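You operate a simulated robot arm through the tools that you are given. There is no shell and no other tool.

You run a simulated robot arm. Do the job below in one go: nothing can be reset, and whatever is moved stays where it is left.

## Task
Test the brush in the pull tester to about 20 N and sort it by whether the tuft holds.
Fine: clamp it with the orange arm; green tray if the tuft holds, else yellow; wheel back to slack before the arm opens. Where these are worked on the way, their far stop is far enough and under half their travel is too little: orange arm.

Only the result counts: the job must be done as asked and must still hold three seconds after the hand-in. Knocking over, shifting, dropping, spilling or breaking anything else fails it.

## Robot
A 7-joint arm with a fingered hand, fixed in place. Base frame: the origin is on the floor under the middle of its stand, x ahead of it, y to its left, z up; the work surface is at about z = 0.76. Units: m, degrees, N and s.
With the tool pointing down near the work surface it reaches from about 0.2 to 0.8 m from the base axis. Its first joint turns from -69.0 to 172.0 degrees. Payload 3.4 kg.
The tool frame sits at the grasp point between the pads (the TCP): z along the fingers, y along the line on which they close. The tips reach 0.039 m beyond it. The gripper opens to 0.18 m; its body begins 0.111 m behind the TCP. The gripper is a hand of 3 fingers: y runs from the thumb to the fingers, the wrist lies at [0, 0, -0.262] in the tool frame, and closing takes about 1.5 s.
Orientation is told as [roll, pitch, yaw] about the base's x, y, z axes, in that order, counted from this pose: with the fingers straight down and closing along the base's y, the tool's x points along the base's -x, its y along +y and its z along -z.

## Interface
- The arm moves only by the tool servo_tool. Its arguments are lists of equal length, an entry for each row: "travel": the shift along the base's x, y, z in units of 200 mm (1.0 is 200 mm), a list of three; "rot": the turn, a rotation vector about the base's x, y, z in units of 60 degrees (1.0 is 60 degrees), a list of three. In form: {"travel": [[x, y, z], ...], "rot": [[ax, ay, az], ...]}. A call has 1 to 20 rows; each row is the pose to reach, as a shift and turn from the pose commanded when the call began. "gripper" is the finger opening in m, from 0 to 0.18, set as the call begins (left out, the last holds). A call with a number of a shift or a turn outside -1 to 1 is refused whole. A row lasts 0.2 s, in which the tool goes at most 0.05 m and 8.6 degrees; a call with a longer step from one row to the next is refused whole, and so is a gripper value outside its range. A pose out of reach is approached as far as the arm can. The call stops where the force on the tool passes 40 N (or 10 N more than at its start, if that is more) or the arm is blocked; 0.2 s more then pass. Each finger travels about 0.072 m/s and halts on what it meets, pressing with about 26 N; the grip force reading is that of the motor and also rises with nothing between the fingers. The clock runs only during rows and for 0.2 s after the last one: add rows that repeat a pose to give the fingers time. It gives the time, the measured TCP pose, the force on the tool (base axes), the opening and the grip force at its end, in the units of the frame above (readings bear some noise), with the torque about the TCP (base axes, N m) and any sound that the robot's microphone picked up, and new pictures: "pictures" is both (left out), scene, wrist or none.
- Cameras (640 x 400 px; columns grow to the right, rows downward): "scene" is fixed at [0.2197, -0.6482, 1.3603]; the picture's right is [0.78, -0.62, 0.00], its down [-0.47, -0.58, -0.67] and it looks along [0.42, 0.52, -0.75] (base axes); focal length 214 px, centre (320, 200). "wrist" rides on the gripper at [0.063, -0.036, -0.128] in the tool frame; the picture's right is [0.50, 0.87, 0.00], its down [-0.75, 0.44, -0.49] and it looks along [-0.43, 0.25, 0.87] (tool axes); focal length 226 px, centre (320, 200). There is no depth. A picture from a camera that has moved, and an enlarged one, comes with that camera's place and axes in the base frame and with its lens.
- lift_body(by): moves the trunk up (or, below 0, down) by that many m; the arm rides with it, the base frame stays. It gives what a move gives, with no picture.
- set_fingers(finger1, finger2, thumb_bend): sets how far each is bent, from 0 (flat) to 1 (curled in); at 0.3 the hand is open as for a grip, at 0.7 the pads meet at the TCP. One left out holds its place. A second passes; each finger stops where it meets its share of the squeeze, and holds until it gets a number again. A gripper value or a shape takes the hand back. It gives what a move gives, with no picture; readings hold the bend of each and the force on the fingers (four entries, about 0 where the hand has none), thumb and palm.
- hand_shape(shape): the hand has 3 fingers and takes this shape, open, in about a second: jaw (thumb against the fingers, like two jaws); tri (thumb and two fingers); tip (a fingertip pinch); poke (one finger out to press); point (the index stretched); flat (the hand flat); cup (the hand cupped); fist (a fist). The gripper value then closes the fingers along that shape, each until it touches; the sizes above hold for jaw. It gives what a move gives, with no picture.
- zoom(camera, box): a new picture of the part [left, top, right, bottom] of that camera's present view, enlarged. The clock stands still meanwhile.
- hand_in(): hands the job in; it is judged then, once.

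Places have to be worked out from the pictures, the camera data and where the tool is seen. Open the gripper and draw the arm clear of the work before you hand the job in, unless the task says otherwise.

The tools are called after ">>>" as name(argument=value, ...) on one line, values as JSON. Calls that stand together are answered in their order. servo_tool: Moves the arm, as the interface text tells. Its arguments: {"type":"object","properties":{"travel":{"type":"array","items":{"type":"array","items":{"type":"number"}}},"rot":{"type":"array","items":{"type":"array","items":{"type":"number"}}},"gripper":{"type":"number"},"pictures":{"type":"string","enum":["both","scene","wrist","none"]}},"required":["travel","rot"]} The other tools are called the same way: lift_body (by) moves the trunk up or down; hand_shape (shape) gives the hand a shape; set_fingers (finger1, finger2, thumb_bend) moves the fingers one by one; zoom (camera, box) takes an enlarged picture of a part of a camera's view; hand_in () hands the job in.

At the start:

```text
time_s: 0.0
position: [0.3059, -0.4268, 1.1728]
ee_rot: [0.1, 0.1, 0.0]
wrist_force: [-0.6, -0.3, 0.0]
torque: [-0.01, -0.01, 0.0]
gripper_width: 0.1801
grip_force: 0.2
shape: jaw
bend: [0.3, 0.3, 0.3]
finger forces: [0.0, 0.0, 0.0, 0.1, 0.1, 0.1]
trunk travel left (down, up): [-0.175, 0.367]
```

scene: 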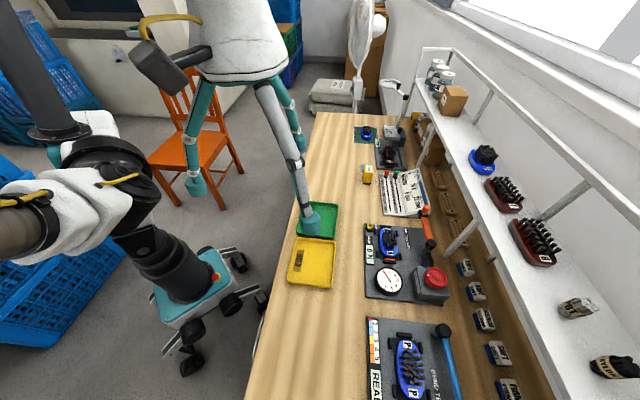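
wrist: 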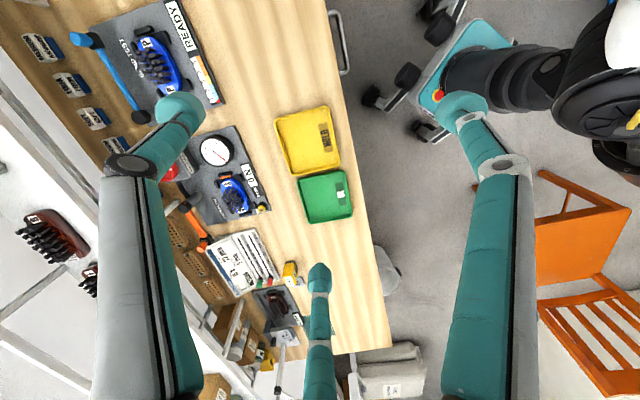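

The pictures show several stations along the bench; I zoom in on the parts of the scene to identify the pull tester, the brush, the orange arm, the wheel and the trays.

>>> zoom(camera="scene", box=[340, 200, 480, 310])

>>> zoom(camera="scene", box=[340, 300, 500, 400])

>>> zoom(camera="scene", box=[330, 110, 470, 220])

>>> zoom(camera="wrist", box=[140, 90, 300, 230])

>>> zoom(camera="wrist", box=[60, 0, 240, 120])

```text
3.64 times, centred on (410, 255) of scene
camera zoom: at [0.2197, -0.6482, 1.3603], right [0.78, -0.62, 0.0], down [-0.47, -0.58, -0.67], along [0.42, 0.52, -0.75], focal length 780 px, centre (-7, 0)
```

zoom: 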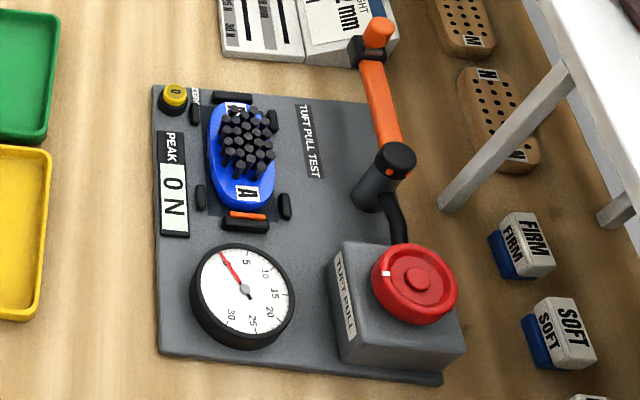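

```text
4.00 times, centred on (420, 350) of scene
camera zoom: at [0.2197, -0.6482, 1.3603], right [0.78, -0.62, 0.0], down [-0.47, -0.58, -0.67], along [0.42, 0.52, -0.75], focal length 858 px, centre (-80, -400)
```

zoom: 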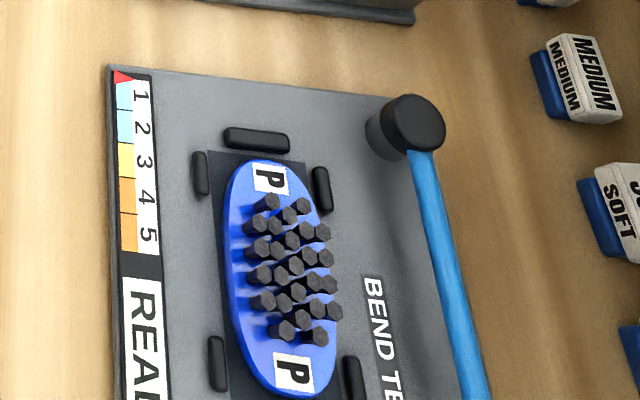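

```text
3.64 times, centred on (400, 165) of scene
camera zoom: at [0.2197, -0.6482, 1.3603], right [0.78, -0.62, 0.0], down [-0.47, -0.58, -0.67], along [0.42, 0.52, -0.75], focal length 780 px, centre (29, 327)
```

zoom: 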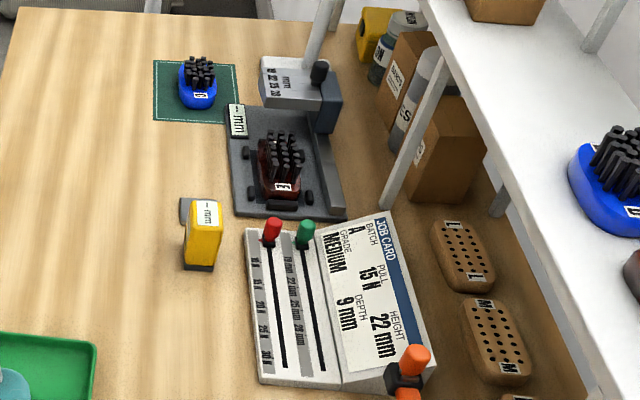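

```text
2.86 times, centred on (220, 160) of wrist
camera zoom: at [0.2426, -0.4627, 1.3007], right [-0.5, 0.87, 0.0], down [0.75, 0.43, 0.49], along [0.43, 0.25, -0.87], focal length 646 px, centre (606, 314)
```

zoom: 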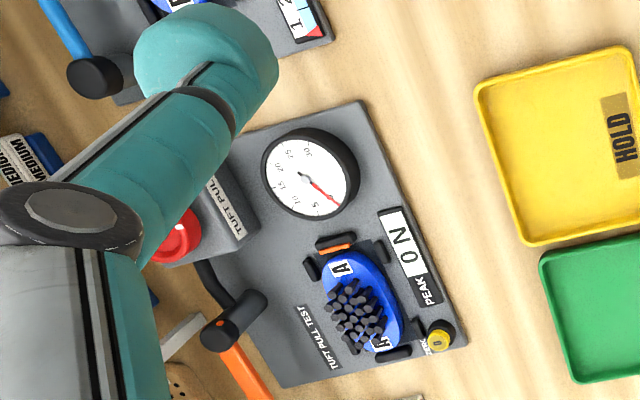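

```text
3.33 times, centred on (150, 60) of wrist
camera zoom: at [0.2426, -0.4627, 1.3007], right [-0.5, 0.87, 0.0], down [0.75, 0.43, 0.49], along [0.43, 0.25, -0.87], focal length 754 px, centre (887, 667)
```

zoom: 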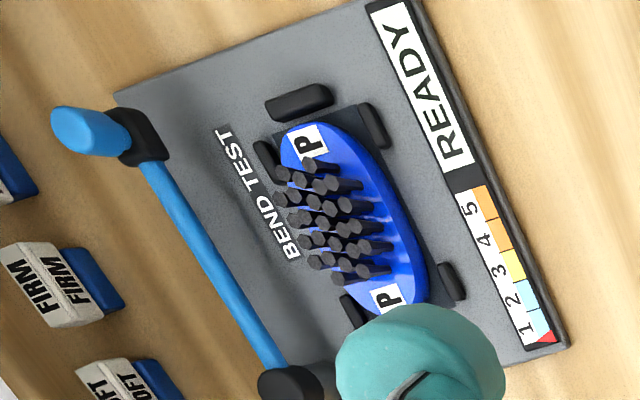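

Brush A already sits in the tuft pull tester: orange arm on a vertical post beside it, red wheel on a box, peak display at 0 N. I move the hand over the tester to look at it closely with the wrist camera.

>>> servo_tool(travel=[[0.05, -0.18, -0.1], [0.1, -0.36, -0.2], [0.15, -0.54, -0.3], [0.2, -0.72, -0.4], [0.25, -0.9, -0.5], [0.25, -0.9, -0.5]], rot=[[0, 0, 0], [0, 0, 0], [0, 0, 0], [0, 0, 0], [0, 0, 0], [0, 0, 0]], pictures="both")

```text
time_s: 1.4
position: [0.3534, -0.6051, 1.0739]
ee_rot: [-0.4, 0.0, 0.0]
wrist_force: [0.2, -0.5, 0.2]
torque: [0.01, -0.01, 0.0]
gripper_width: 0.1801
grip_force: 0.1
shape: jaw
bend: [0.3, 0.3, 0.3]
finger forces: [0.0, 0.0, 0.0, 0.1, 0.0, 0.0]
trunk travel left (down, up): [-0.175, 0.367]
camera wrist: at [0.2911, -0.6404, 1.2022], right [-0.5, 0.87, 0.0], down [0.75, 0.44, 0.49], along [0.43, 0.24, -0.87], focal length 226 px, centre (320, 200)
```

scene: 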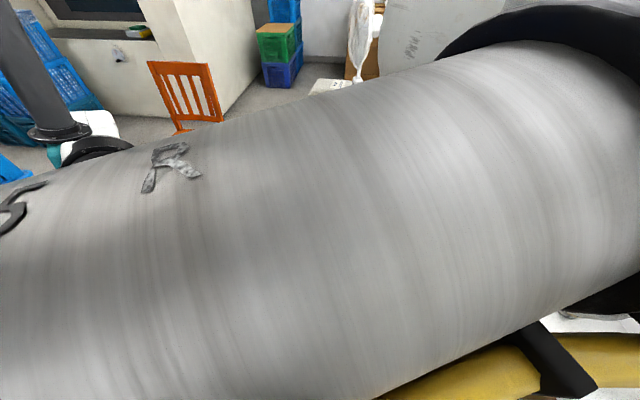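
wrist: 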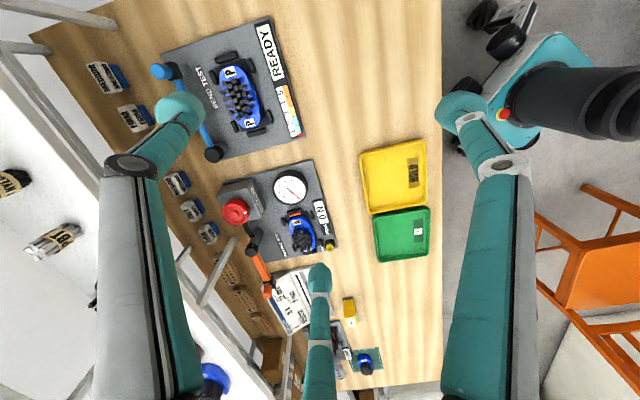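

The wrist view now has the tester unobstructed; I enlarge it.

>>> zoom(camera="wrist", box=[210, 155, 350, 305])

>>> zoom(camera="wrist", box=[215, 160, 285, 205])

>>> zoom(camera="wrist", box=[235, 200, 335, 265])

>>> zoom(camera="wrist", box=[340, 120, 450, 280])

```text
2.67 times, centred on (280, 230) of wrist
camera zoom: at [0.2911, -0.6404, 1.2022], right [-0.5, 0.87, 0.0], down [0.75, 0.44, 0.49], along [0.43, 0.24, -0.87], focal length 603 px, centre (427, 120)
```

zoom: 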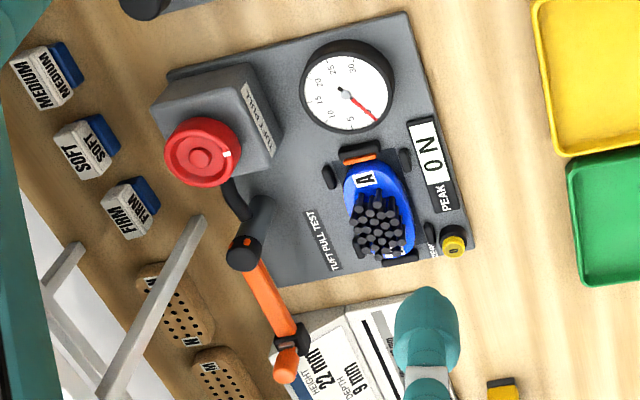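

```text
8.89 times, centred on (250, 182) of wrist
camera zoom: at [0.2911, -0.6404, 1.2022], right [-0.5, 0.87, 0.0], down [0.75, 0.44, 0.49], along [0.43, 0.24, -0.87], focal length 2009 px, centre (942, 356)
```

zoom: 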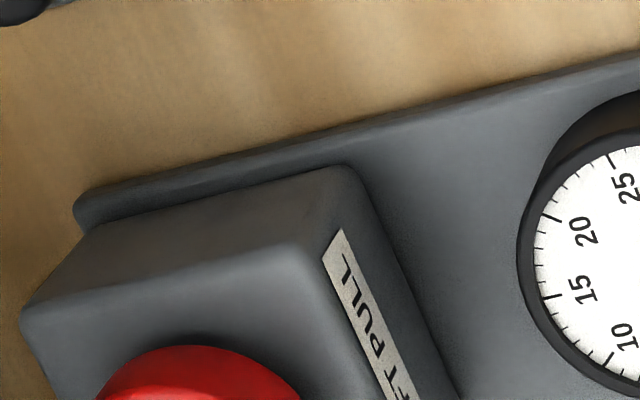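

```text
6.15 times, centred on (285, 232) of wrist
camera zoom: at [0.2911, -0.6404, 1.2022], right [-0.5, 0.87, 0.0], down [0.75, 0.44, 0.49], along [0.43, 0.24, -0.87], focal length 1391 px, centre (535, 0)
```

zoom: 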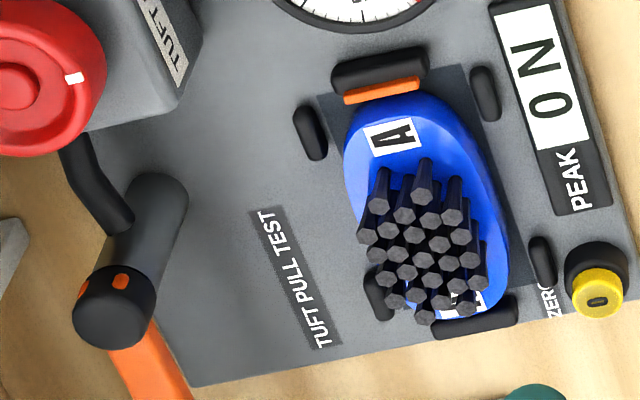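

```text
2.50 times, centred on (395, 200) of wrist
camera zoom: at [0.2911, -0.6404, 1.2022], right [-0.5, 0.87, 0.0], down [0.75, 0.44, 0.49], along [0.43, 0.24, -0.87], focal length 565 px, centre (132, 200)
```

zoom: 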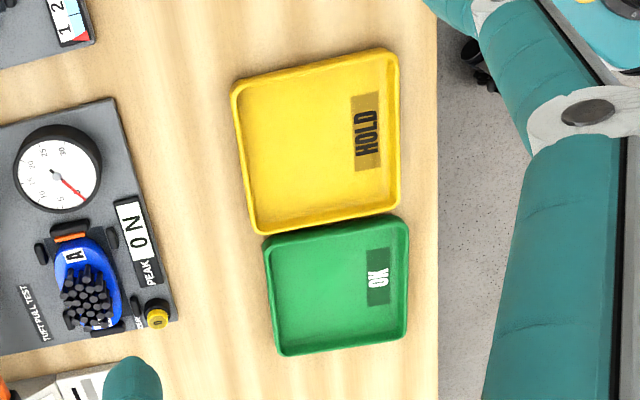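

From two views I triangulate: wheel top near (0.570, -0.665, 0.85), lever post near (0.627, -0.606) with cap top z≈0.86, lever grip near (0.734, -0.528, 0.853), shelf front edge about 6 cm behind them at z≈0.94. I close the fingers partly in free space to see how the hand really looks when narrowed.

>>> servo_tool(travel=[[0, 0, 0], [0, 0, 0], [0, 0, 0], [0, 0, 0], [0, 0, 0], [0, 0, 0], [0, 0, 0]], rot=[[0, 0, 0], [0, 0, 0], [0, 0, 0], [0, 0, 0], [0, 0, 0], [0, 0, 0], [0, 0, 0]], gripper=0.03, pictures="wrist")

>>> zoom(camera="wrist", box=[0, 150, 320, 400])

```text
time_s: 3.0
position: [0.3547, -0.6051, 1.0733]
ee_rot: [-0.3, 0.0, 0.0]
wrist_force: [0.1, -0.5, -0.1]
torque: [0.05, -0.01, 0.01]
gripper_width: 0.0304
grip_force: 0.1
shape: jaw
bend: [0.72, 0.72, 0.74]
finger forces: [0.0, 0.0, 0.0, 0.1, 0.0, 0.0]
trunk travel left (down, up): [-0.175, 0.367]
camera wrist: at [0.2916, -0.6405, 1.2018], right [-0.5, 0.87, 0.0], down [0.75, 0.44, 0.49], along [0.43, 0.24, -0.87], focal length 226 px, centre (320, 200)
```

wrist: 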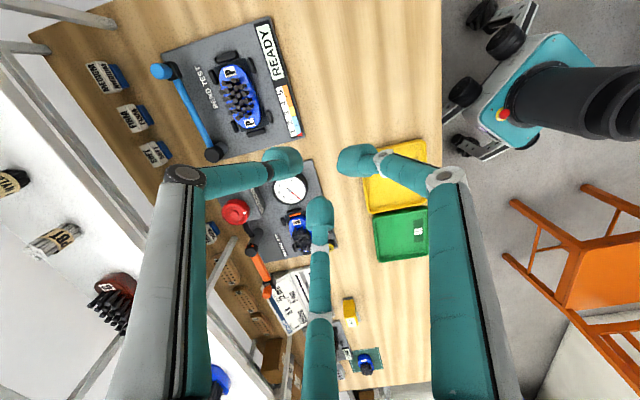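

```text
1.60 times, centred on (160, 275) of wrist
camera zoom: at [0.2916, -0.6405, 1.2018], right [-0.5, 0.87, 0.0], down [0.75, 0.44, 0.49], along [0.43, 0.24, -0.87], focal length 362 px, centre (576, 80)
```

zoom: 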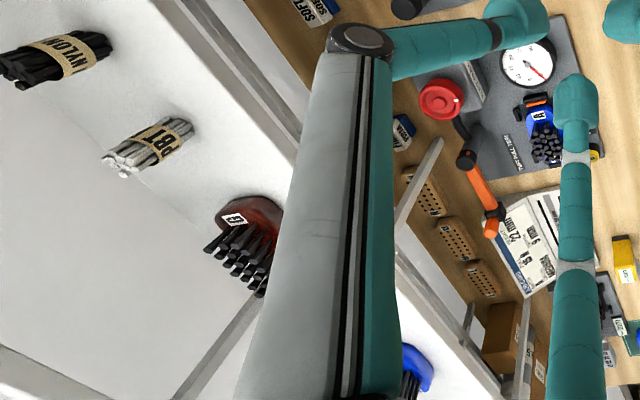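

The fingers are long and jointed; the two fingers leave a gap between them that could act as a fork on the lever grip. I try fingers bent with the thumb curled away, then look at the result.

>>> set_fingers(finger1=0.68, finger2=0.68, thumb_bend=1.0)

>>> servo_tool(travel=[[0, 0, 0], [0, 0, 0]], rot=[[0, 0, 0], [0, 0, 0]], pictures="wrist")

```text
time_s: 4.0
position: [0.3552, -0.6046, 1.0736]
ee_rot: [-0.3, 0.0, 0.0]
wrist_force: [0.8, 1.1, -0.5]
torque: [0.0, 0.0, 0.01]
gripper_width: 0.0525
grip_force: 0.1
shape: fingers
bend: [0.68, 0.68, 1.0]
finger forces: [0.0, 0.0, 0.0, 0.0, 0.0, 0.0]
trunk travel left (down, up): [-0.175, 0.367]
```

```text
time_s: 4.6
position: [0.3556, -0.6042, 1.0739]
ee_rot: [-0.2, 0.0, 0.1]
wrist_force: [-0.2, 0.1, -0.1]
torque: [-0.04, 0.01, 0.01]
gripper_width: 0.0521
grip_force: 0.1
shape: fingers
bend: [0.68, 0.68, 1.0]
finger forces: [0.0, 0.0, 0.1, 0.1, 0.1, 0.1]
trunk travel left (down, up): [-0.175, 0.367]
camera wrist: at [0.2915, -0.6404, 1.2019], right [-0.5, 0.87, 0.0], down [0.75, 0.44, 0.49], along [0.43, 0.24, -0.87], focal length 226 px, centre (320, 200)
```

wrist: 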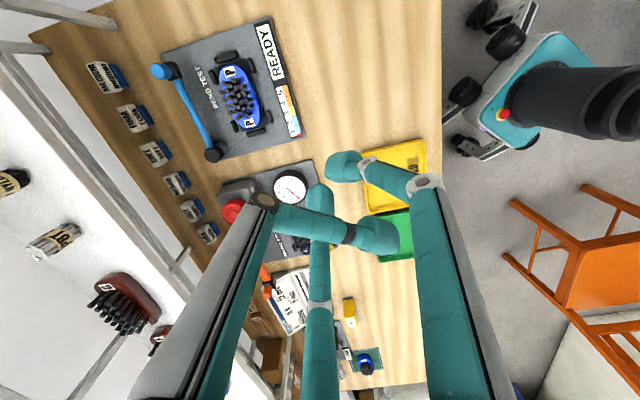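

With the thumb fully curled it crosses the fork at grip level, which is in the way; I try the thumb laid flat instead.

>>> set_fingers(thumb_bend=0.0)

>>> servo_tool(travel=[[0, 0, 0], [0, 0, 0]], rot=[[0, 0, 0], [0, 0, 0]], pictures="wrist")

```text
time_s: 5.6
position: [0.3541, -0.6042, 1.0746]
ee_rot: [-0.2, 0.0, 0.1]
wrist_force: [0.0, -0.2, -0.7]
torque: [0.0, 0.01, 0.01]
gripper_width: 0.1301
grip_force: 0.0
shape: fingers
bend: [0.68, 0.68, 0.0]
finger forces: [0.0, 0.0, 0.0, 0.1, 0.1, 0.0]
trunk travel left (down, up): [-0.175, 0.367]
```

```text
time_s: 6.2
position: [0.3542, -0.6038, 1.074]
ee_rot: [-0.2, 0.2, 0.0]
wrist_force: [0.6, 0.0, 0.7]
torque: [0.02, 0.02, -0.03]
gripper_width: 0.1305
grip_force: 0.1
shape: fingers
bend: [0.68, 0.68, 0.0]
finger forces: [0.0, 0.1, 0.0, 0.0, 0.0, 0.0]
trunk travel left (down, up): [-0.175, 0.367]
camera wrist: at [0.2916, -0.6404, 1.2019], right [-0.5, 0.87, 0.0], down [0.75, 0.44, 0.49], along [0.43, 0.24, -0.87], focal length 226 px, centre (320, 200)
```

wrist: 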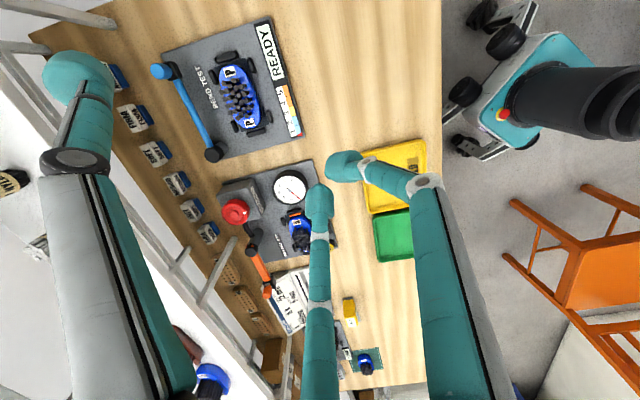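

The thumb alone can serve as a hook: held at 0.3 it hangs nearly straight down 9–10 cm outside the tool axis, which also adds reach. I curl both fingers away, turn the tool by +36° so the thumb faces outward behind the lever grip, and go towards the lever staying high.

>>> set_fingers(finger1=1.0, finger2=1.0, thumb_bend=0.3)

>>> servo_tool(travel=[[0.15, 0.09, -0.02], [0.3, 0.18, -0.04], [0.45, 0.27, -0.06], [0.6, 0.36, -0.08], [0.75, 0.45, -0.1], [0.88, 0.52, -0.12], [0.88, 0.52, -0.12]], rot=[[0, 0, 0.1], [0, 0, 0.2], [0, 0, 0.3], [0, 0, 0.4], [0, 0, 0.5], [0, 0, 0.6], [0, 0, 0.6]], pictures="both")

```text
time_s: 7.2
position: [0.355, -0.605, 1.0738]
ee_rot: [-0.2, 0.0, -0.1]
wrist_force: [0.7, -0.1, 0.1]
torque: [0.03, 0.0, 0.02]
gripper_width: 0.0751
grip_force: 0.1
shape: fingers
bend: [0.74, 0.74, 0.3]
finger forces: [0.1, 0.0, 0.0, 0.0, 0.0, 0.0]
trunk travel left (down, up): [-0.175, 0.367]
```

```text
time_s: 8.8
position: [0.5297, -0.4992, 1.0529]
ee_rot: [-0.2, -0.1, 36.2]
wrist_force: [0.4, 0.5, 1.1]
torque: [0.0, -0.02, -0.01]
gripper_width: 0.0751
grip_force: 0.1
shape: fingers
bend: [0.74, 0.74, 0.3]
finger forces: [0.1, 0.0, 0.0, 0.1, 0.1, 0.1]
trunk travel left (down, up): [-0.175, 0.367]
camera wrist: at [0.4984, -0.5647, 1.1793], right [-0.91, 0.41, 0.0], down [0.35, 0.8, 0.49], along [0.2, 0.45, -0.87], focal length 226 px, centre (320, 200)
```

scene: 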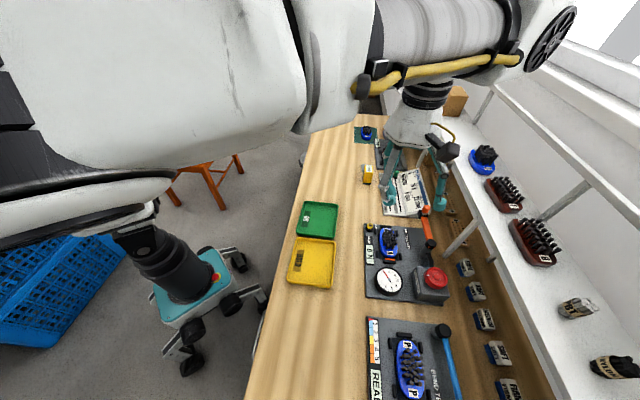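
wrist: 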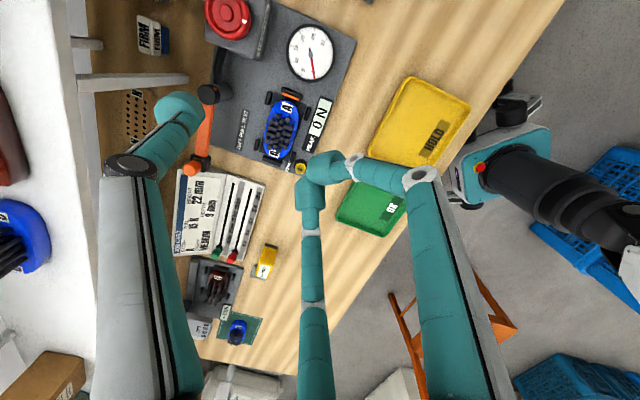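

The scene camera can now see the tester again. The two fingers met each other at 0.74, so I will rather lay them flat; first I take enlarged views from both cameras to triangulate lever, tufts and shelf.

>>> set_fingers(finger1=0.0, finger2=0.0)

>>> zoom(camera="wrist", box=[170, 60, 330, 180])

>>> zoom(camera="scene", box=[350, 190, 470, 265])

>>> zoom(camera="scene", box=[360, 215, 410, 250])

>>> zoom(camera="scene", box=[370, 100, 500, 215])

```text
time_s: 9.8
position: [0.5301, -0.4986, 1.0505]
ee_rot: [-0.2, 0.0, 36.0]
wrist_force: [-0.1, 1.3, -0.3]
torque: [0.0, -0.07, -0.01]
gripper_width: 0.1901
grip_force: 0.1
shape: fingers
bend: [0.0, 0.0, 0.3]
finger forces: [0.0, 0.0, 0.1, 0.1, 0.0, 0.0]
trunk travel left (down, up): [-0.175, 0.367]
```

```text
3.33 times, centred on (250, 120) of wrist
camera zoom: at [0.4987, -0.5645, 1.1789], right [-0.91, 0.41, 0.0], down [0.35, 0.8, 0.49], along [0.2, 0.45, -0.87], focal length 754 px, centre (553, 467)
```

zoom: 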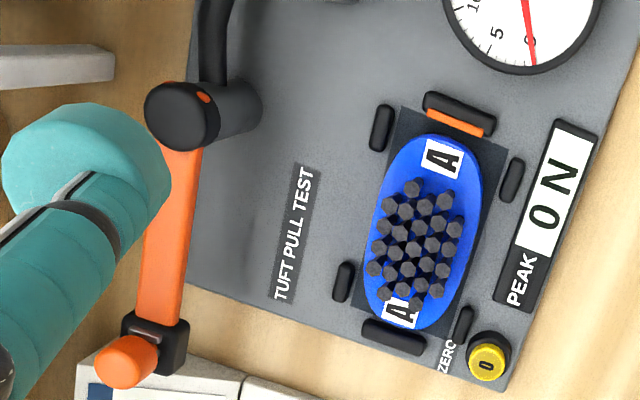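

```text
5.33 times, centred on (410, 228) of scene
camera zoom: at [0.2197, -0.6482, 1.3603], right [0.78, -0.62, 0.0], down [-0.47, -0.58, -0.67], along [0.42, 0.52, -0.75], focal length 1144 px, centre (-160, 53)
```

zoom: 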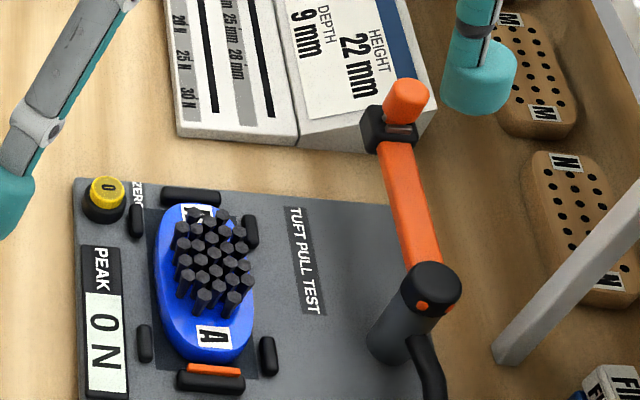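

```text
11.43 times, centred on (385, 232) of scene
camera zoom: at [0.2197, -0.6482, 1.3603], right [0.78, -0.62, 0.0], down [-0.47, -0.58, -0.67], along [0.42, 0.52, -0.75], focal length 2451 px, centre (-423, -171)
```

zoom: 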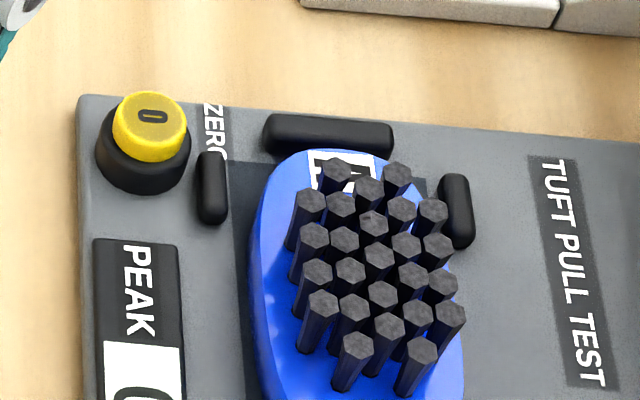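

```text
3.48 times, centred on (435, 158) of scene
camera zoom: at [0.2197, -0.6482, 1.3603], right [0.78, -0.62, 0.0], down [-0.47, -0.58, -0.67], along [0.42, 0.52, -0.75], focal length 746 px, centre (-80, 348)
```

zoom: 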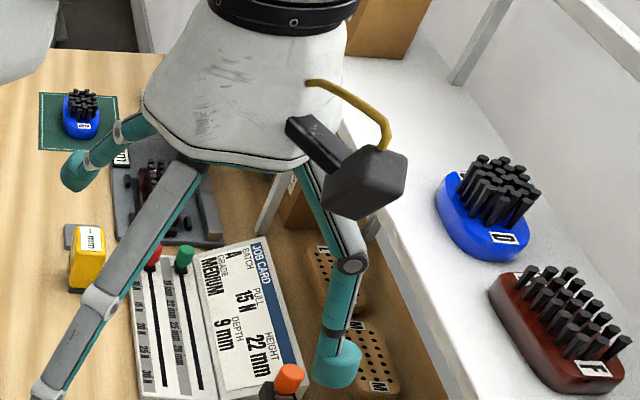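

Tuft tops come out near z≈0.81, lever grip near (0.72, -0.53) with its top at ≈0.87, shelf underside ≈0.95 at its front edge. I bring the thumb to a point above the grip, well over it, to check reach and alignment.

>>> servo_tool(travel=[[0.13, 0.05, -0.09], [0.26, 0.1, -0.18], [0.39, 0.146, -0.27], [0.52, 0.195, -0.36], [0.65, 0.243, -0.45], [0.65, 0.243, -0.45]], rot=[[0, 0, 0], [0, 0, 0], [0, 0, 0], [0, 0, 0], [0, 0, 0], [0, 0, 0]], pictures="both")

>>> zoom(camera="scene", box=[360, 150, 500, 260])

>>> zoom(camera="wrist", box=[90, 30, 290, 180])

```text
time_s: 11.2
position: [0.6574, -0.4492, 0.962]
ee_rot: [-0.2, -0.2, 36.0]
wrist_force: [0.0, -0.4, 0.6]
torque: [0.0, 0.02, -0.01]
gripper_width: 0.1901
grip_force: 0.1
shape: fingers
bend: [0.0, 0.0, 0.3]
finger forces: [0.1, 0.0, 0.1, 0.1, 0.0, 0.0]
trunk travel left (down, up): [-0.175, 0.367]
camera wrist: at [0.626, -0.5146, 1.0893], right [-0.91, 0.41, -0.01], down [0.35, 0.8, 0.49], along [0.2, 0.45, -0.87], focal length 226 px, centre (320, 200)
```

scene: 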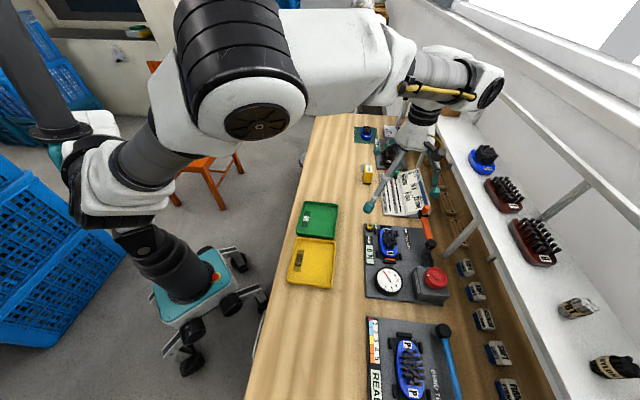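
wrist: 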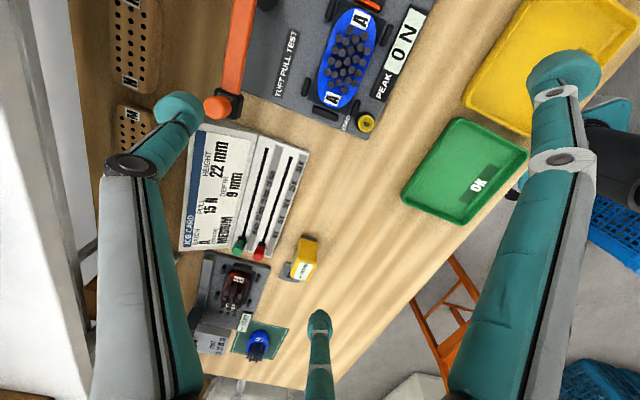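

```text
3.64 times, centred on (430, 205) of scene
camera zoom: at [0.2197, -0.6482, 1.3603], right [0.78, -0.62, 0.0], down [-0.47, -0.58, -0.67], along [0.42, 0.52, -0.75], focal length 780 px, centre (-80, 182)
```

zoom: 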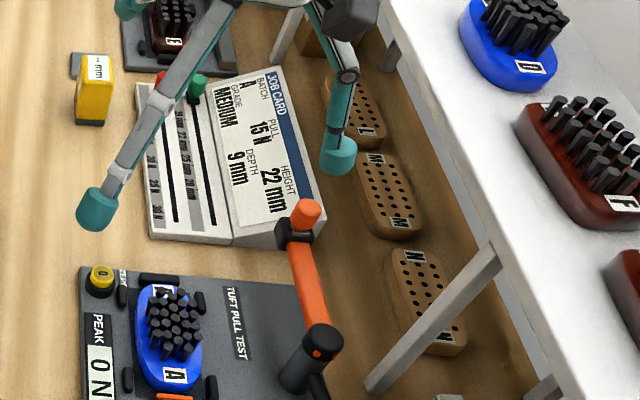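

```text
2.67 times, centred on (190, 105) of wrist
camera zoom: at [0.626, -0.5146, 1.0893], right [-0.91, 0.41, -0.01], down [0.35, 0.8, 0.49], along [0.2, 0.45, -0.87], focal length 603 px, centre (667, 453)
```

zoom: 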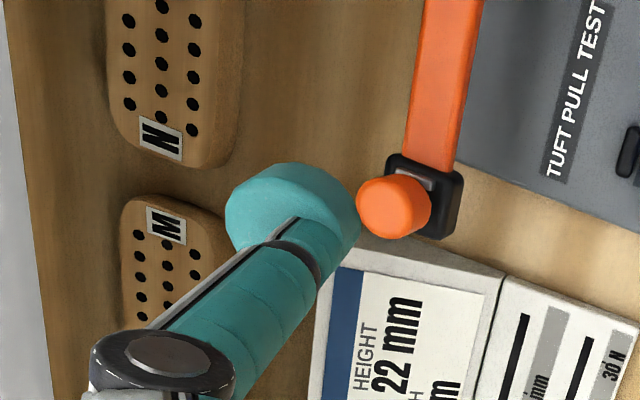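

Thumb-tip model fits both views. Before reaching under the shelf edge I check exactly where that edge lies.

>>> zoom(camera="wrist", box=[40, 40, 200, 140])

>>> zoom(camera="scene", box=[430, 160, 510, 250])

>>> zoom(camera="wrist", box=[0, 100, 160, 300])

```text
4.00 times, centred on (120, 90) of wrist
camera zoom: at [0.626, -0.5146, 1.0893], right [-0.91, 0.41, -0.01], down [0.35, 0.8, 0.49], along [0.2, 0.45, -0.87], focal length 904 px, centre (1120, 640)
```

zoom: 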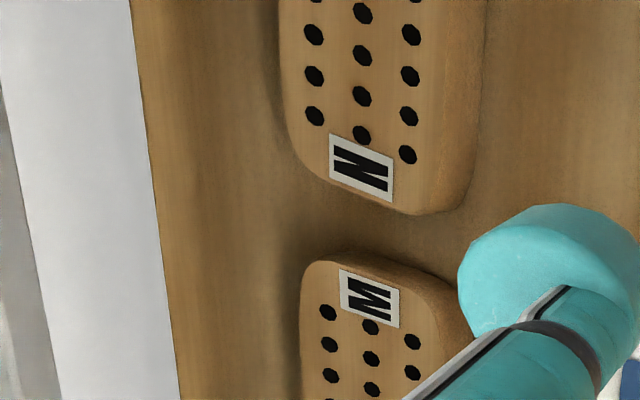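

```text
4.44 times, centred on (470, 205) of scene
camera zoom: at [0.2197, -0.6482, 1.3603], right [0.78, -0.62, 0.0], down [-0.47, -0.58, -0.67], along [0.42, 0.52, -0.75], focal length 953 px, centre (-347, 178)
```

zoom: 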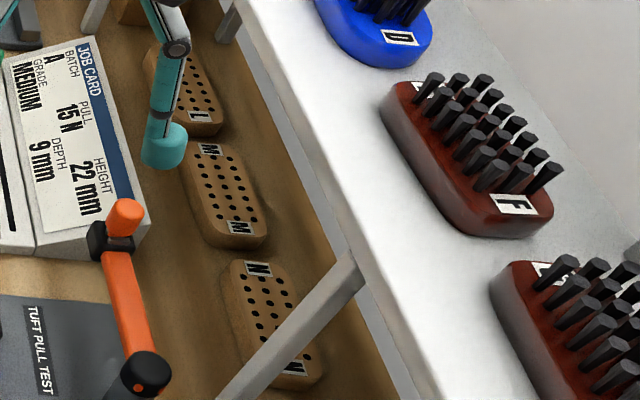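

```text
2.00 times, centred on (80, 200) of wrist
camera zoom: at [0.626, -0.5146, 1.0893], right [-0.91, 0.41, -0.01], down [0.35, 0.8, 0.49], along [0.2, 0.45, -0.87], focal length 452 px, centre (800, 200)
```

zoom: 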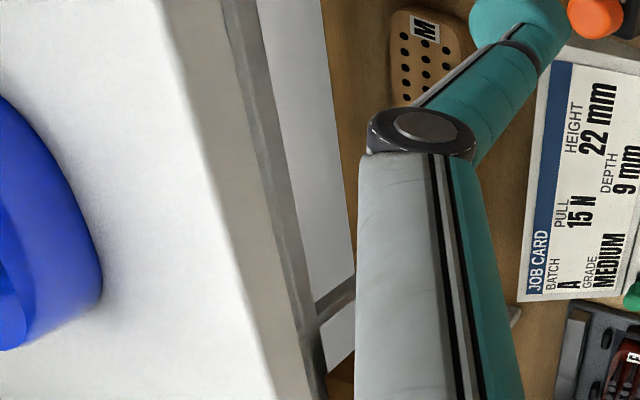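

The wrist view shows the shelf front edge at e2≈0.956, z≈0.946–0.96, leaving ~2 cm for the thumb. I move outward to place the thumb just beyond the grip, still above it.

>>> servo_tool(travel=[[0.08, -0.055, -0.06], [0.163, -0.109, -0.125], [0.163, -0.109, -0.135]], rot=[[0, 0, 0], [0, 0, 0], [0, 0, 0]], pictures="both")

>>> zoom(camera="scene", box=[390, 160, 470, 260])

>>> zoom(camera="wrist", box=[120, 50, 280, 150])

```text
time_s: 12.0
position: [0.6918, -0.4708, 0.9342]
ee_rot: [-0.1, -0.1, 36.0]
wrist_force: [0.4, -0.5, -0.3]
torque: [0.04, 0.03, 0.0]
gripper_width: 0.19
grip_force: 0.0
shape: fingers
bend: [0.0, 0.0, 0.3]
finger forces: [0.0, 0.0, 0.0, 0.0, 0.1, 0.0]
trunk travel left (down, up): [-0.175, 0.367]
camera wrist: at [0.6618, -0.5363, 1.0627], right [-0.91, 0.41, 0.0], down [0.35, 0.8, 0.49], along [0.2, 0.45, -0.87], focal length 226 px, centre (320, 200)
```

scene: 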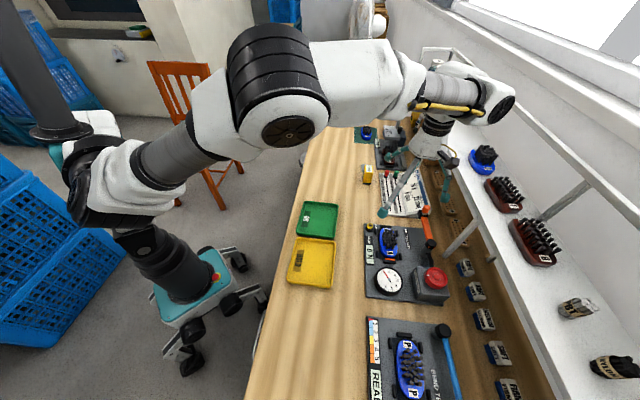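
wrist: 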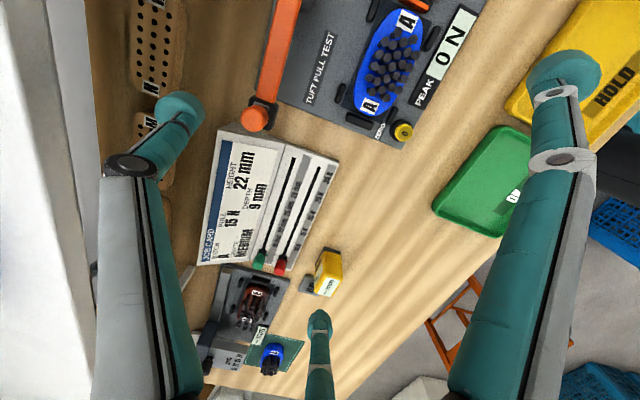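

```text
4.00 times, centred on (430, 210) of scene
camera zoom: at [0.2197, -0.6482, 1.3603], right [0.78, -0.62, 0.0], down [-0.47, -0.58, -0.67], along [0.42, 0.52, -0.75], focal length 858 px, centre (-120, 160)
```

zoom: 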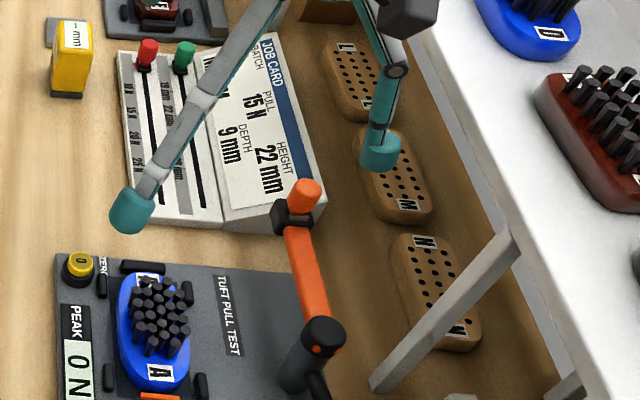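

```text
4.00 times, centred on (200, 100) of wrist
camera zoom: at [0.6618, -0.5363, 1.0627], right [-0.91, 0.41, 0.0], down [0.35, 0.8, 0.49], along [0.2, 0.45, -0.87], focal length 904 px, centre (800, 600)
```

zoom: 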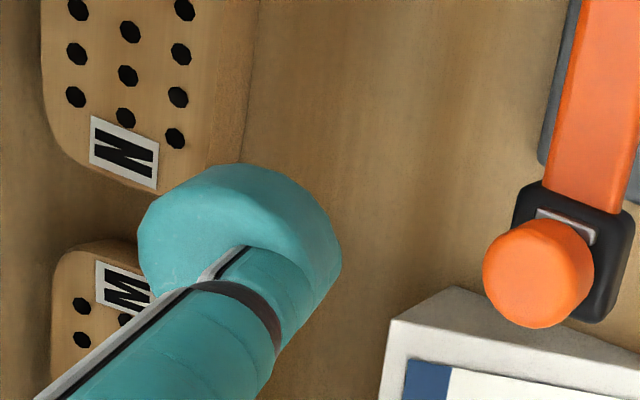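

Thumb sits about 4 cm beyond the grip, perpendicular to the lever. I lower it behind the grip so that its tip ends near z≈0.83.

>>> servo_tool(travel=[[0, 0, -0.12], [0, 0, -0.22], [0, 0, -0.31], [0, 0, -0.31]], rot=[[0, 0, 0], [0, 0, 0], [0, 0, 0], [0, 0, 0]], pictures="both")

>>> zoom(camera="scene", box=[390, 160, 470, 260])

>>> zoom(camera="wrist", box=[120, 50, 280, 150])

```text
time_s: 13.0
position: [0.6917, -0.4686, 0.8732]
ee_rot: [-0.2, -0.1, 36.0]
wrist_force: [-0.2, 0.0, 0.3]
torque: [0.02, 0.0, -0.02]
gripper_width: 0.1903
grip_force: 0.1
shape: fingers
bend: [0.0, 0.0, 0.3]
finger forces: [0.1, 0.0, 0.1, 0.0, 0.0, 0.0]
trunk travel left (down, up): [-0.175, 0.367]
camera wrist: at [0.6613, -0.5354, 1.0009], right [-0.91, 0.41, 0.0], down [0.35, 0.8, 0.49], along [0.2, 0.45, -0.87], focal length 226 px, centre (320, 200)
```

scene: 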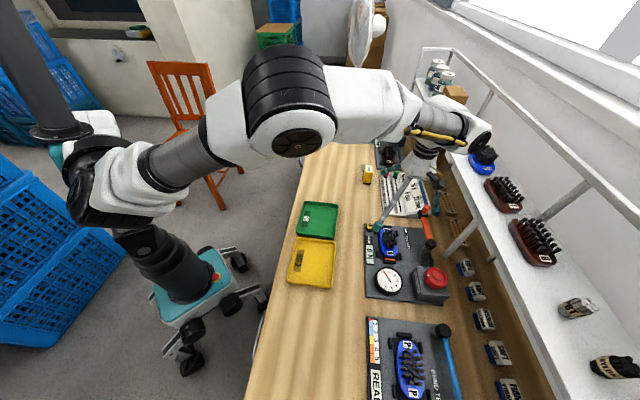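
wrist: 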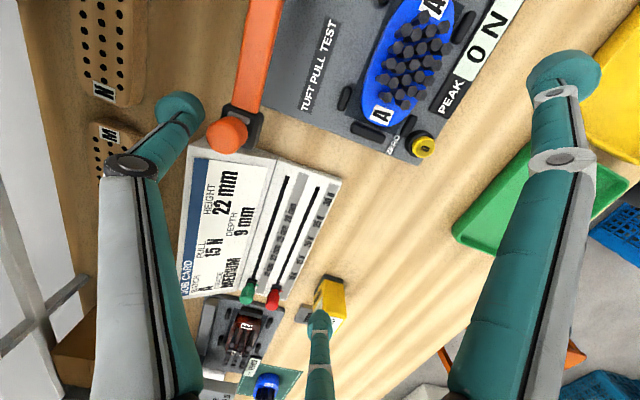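

```text
4.00 times, centred on (430, 210) of scene
camera zoom: at [0.2197, -0.6482, 1.3603], right [0.78, -0.62, 0.0], down [-0.47, -0.58, -0.67], along [0.42, 0.52, -0.75], focal length 858 px, centre (-120, 160)
```

zoom: 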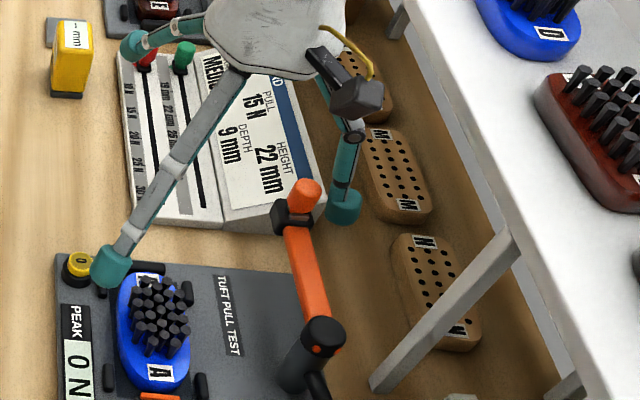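

```text
4.00 times, centred on (200, 100) of wrist
camera zoom: at [0.6613, -0.5354, 1.0009], right [-0.91, 0.41, 0.0], down [0.35, 0.8, 0.49], along [0.2, 0.45, -0.87], focal length 904 px, centre (800, 600)
```

zoom: 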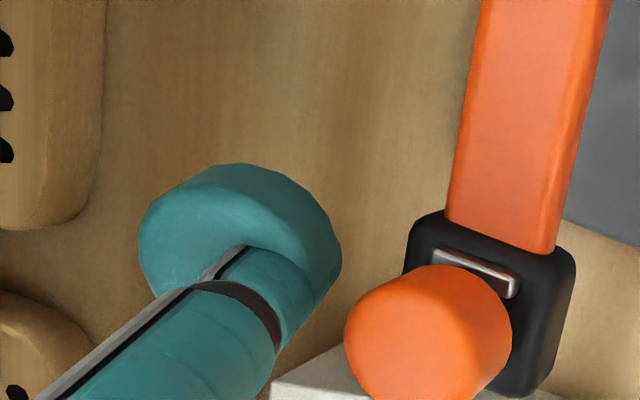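

The thumb is now behind the grip with its tip below the grip's top. I pull it along an arc about the post, counter-clockwise by about 30° as a first test, watching the force.

>>> servo_tool(travel=[[-0.04, 0.045, 0], [-0.075, 0.0855, 0], [-0.11, 0.13, 0], [-0.148, 0.172, 0], [-0.19, 0.21, 0], [-0.2345, 0.245, 0]], rot=[[0, 0, 0], [0, 0, 0], [0, 0, 0], [0, 0, 0], [0, 0, 0], [0, 0, 0]], pictures="both")

>>> zoom(camera="scene", box=[350, 180, 470, 280])

```text
time_s: 14.4
position: [0.6447, -0.4215, 0.8734]
ee_rot: [-0.1, -0.1, 36.0]
wrist_force: [-0.1, -0.6, 0.2]
torque: [0.01, 0.01, 0.0]
gripper_width: 0.1904
grip_force: 0.4
shape: fingers
bend: [0.0, 0.0, 0.3]
finger forces: [0.0, 0.0, 0.0, 0.0, 0.3, 0.0]
trunk travel left (down, up): [-0.175, 0.367]
camera wrist: at [0.6151, -0.486, 1.0007], right [-0.91, 0.41, 0.0], down [0.35, 0.8, 0.49], along [0.2, 0.45, -0.87], focal length 226 px, centre (320, 200)
```

scene: 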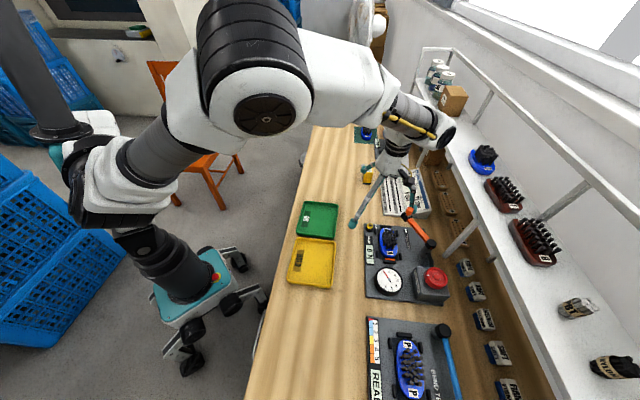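
wrist: 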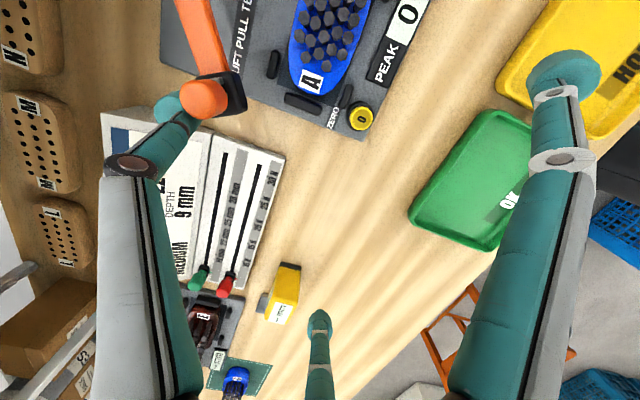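

```text
4.00 times, centred on (410, 230) of scene
camera zoom: at [0.2197, -0.6482, 1.3603], right [0.78, -0.62, 0.0], down [-0.47, -0.58, -0.67], along [0.42, 0.52, -0.75], focal length 858 px, centre (-40, 80)
```

zoom: 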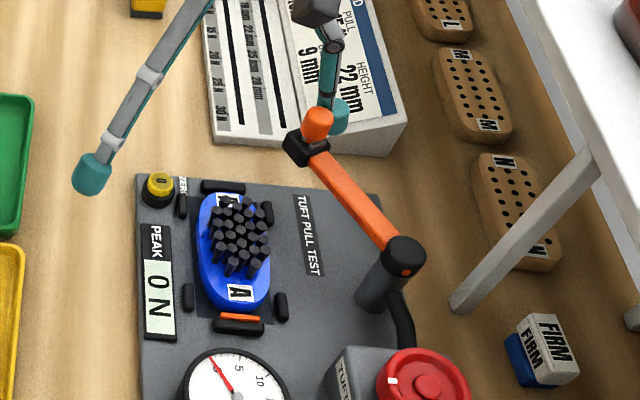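

The lever swings counter-clockwise with almost no force and follows the thumb. I continue the arc.

>>> servo_tool(travel=[[-0.05, 0.03, 0], [-0.0985, 0.0565, 0], [-0.15, 0.078, 0], [-0.205, 0.0955, 0], [-0.26, 0.107, 0], [-0.3165, 0.115, 0], [-0.373, 0.117, 0], [-0.43, 0.115, 0]], rot=[[0, 0, 0], [0, 0, 0], [0, 0, 0], [0, 0, 0], [0, 0, 0], [0, 0, 0], [0, 0, 0], [0, 0, 0]], pictures="both")

>>> zoom(camera="scene", box=[350, 180, 470, 280])

```text
time_s: 16.2
position: [0.5583, -0.3984, 0.8698]
ee_rot: [-0.2, -0.1, 36.1]
wrist_force: [0.7, -0.8, 0.2]
torque: [-0.04, -0.01, 0.02]
gripper_width: 0.1902
grip_force: 0.0
shape: fingers
bend: [0.0, 0.0, 0.3]
finger forces: [0.1, 0.0, 0.1, 0.0, 0.0, 0.0]
trunk travel left (down, up): [-0.175, 0.367]
camera wrist: at [0.5289, -0.4636, 0.9981], right [-0.91, 0.41, 0.0], down [0.35, 0.8, 0.49], along [0.2, 0.45, -0.87], focal length 226 px, centre (320, 200)
```

scene: 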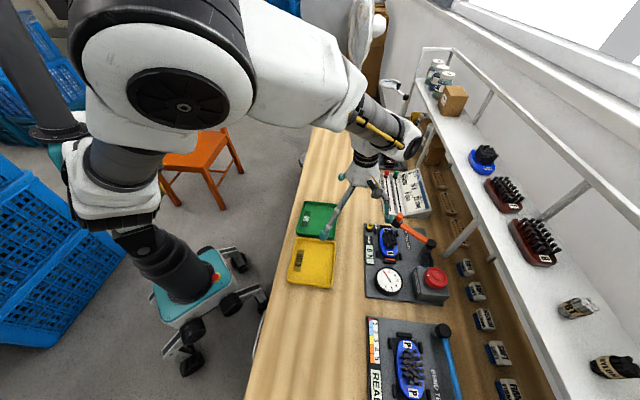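
wrist: 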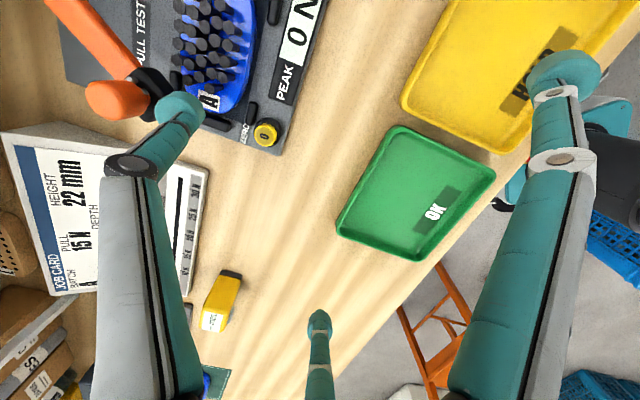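

```text
4.00 times, centred on (410, 230) of scene
camera zoom: at [0.2197, -0.6482, 1.3603], right [0.78, -0.62, 0.0], down [-0.47, -0.58, -0.67], along [0.42, 0.52, -0.75], focal length 858 px, centre (-40, 80)
```

zoom: 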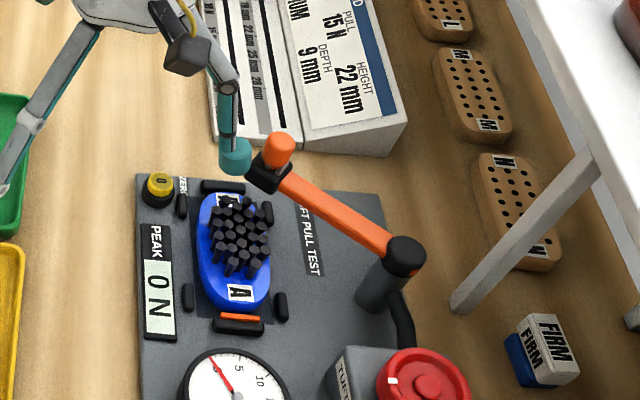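

The thumb slid past the outside of the grip: fitting the three grip positions gives the true pivot ≈(0.652, -0.606) with radius ≈0.105, smaller than I assumed. I lift, shift the thumb to the trailing side of the grip and check.

>>> servo_tool(travel=[[0, 0.01, 0.12], [0, 0.01, 0.24], [0, 0.01, 0.33], [0.1, -0.04, 0.33], [0.205, -0.09, 0.33], [0.205, -0.09, 0.33]], rot=[[0, 0, 0], [0, 0, 0], [0, 0, 0], [0, 0, 0], [0, 0, 0], [0, 0, 0]], pictures="both")

>>> zoom(camera="scene", box=[350, 180, 470, 280])

>>> zoom(camera="wrist", box=[60, 20, 280, 160])

```text
time_s: 17.6
position: [0.6008, -0.4156, 0.9378]
ee_rot: [-0.2, -0.2, 36.0]
wrist_force: [-0.1, 0.4, -0.5]
torque: [-0.01, 0.01, -0.01]
gripper_width: 0.1904
grip_force: 0.1
shape: fingers
bend: [0.0, 0.0, 0.3]
finger forces: [0.1, 0.0, 0.0, 0.0, 0.0, 0.0]
trunk travel left (down, up): [-0.175, 0.367]
camera wrist: at [0.5708, -0.4819, 1.0664], right [-0.91, 0.41, 0.0], down [0.35, 0.8, 0.49], along [0.2, 0.45, -0.87], focal length 226 px, centre (320, 200)
```

scene: 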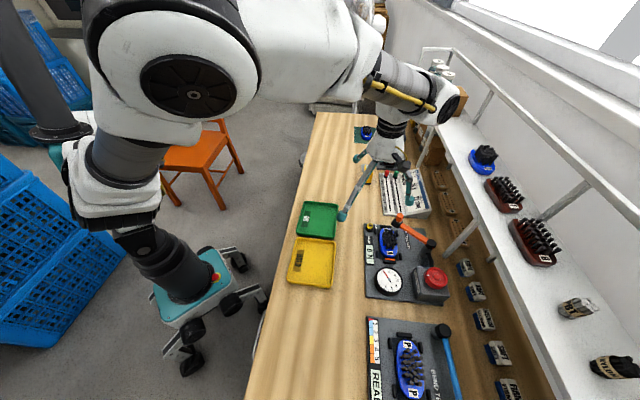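
wrist: 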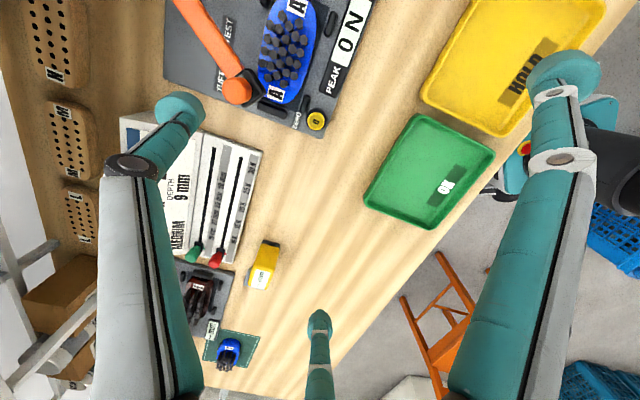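

```text
4.00 times, centred on (410, 230) of scene
camera zoom: at [0.2197, -0.6482, 1.3603], right [0.78, -0.62, 0.0], down [-0.47, -0.58, -0.67], along [0.42, 0.52, -0.75], focal length 858 px, centre (-40, 80)
```

zoom: 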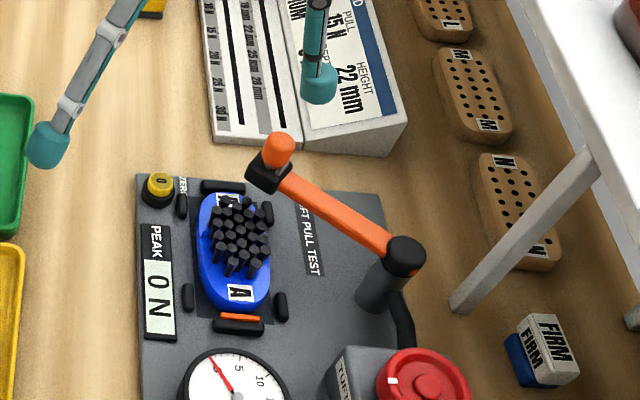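

```text
2.86 times, centred on (170, 90) of wrist
camera zoom: at [0.5708, -0.4819, 1.0664], right [-0.91, 0.41, 0.0], down [0.35, 0.8, 0.49], along [0.2, 0.45, -0.87], focal length 646 px, centre (749, 514)
```

zoom: 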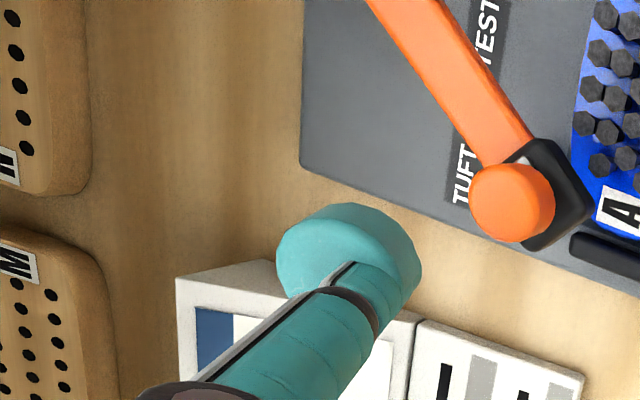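

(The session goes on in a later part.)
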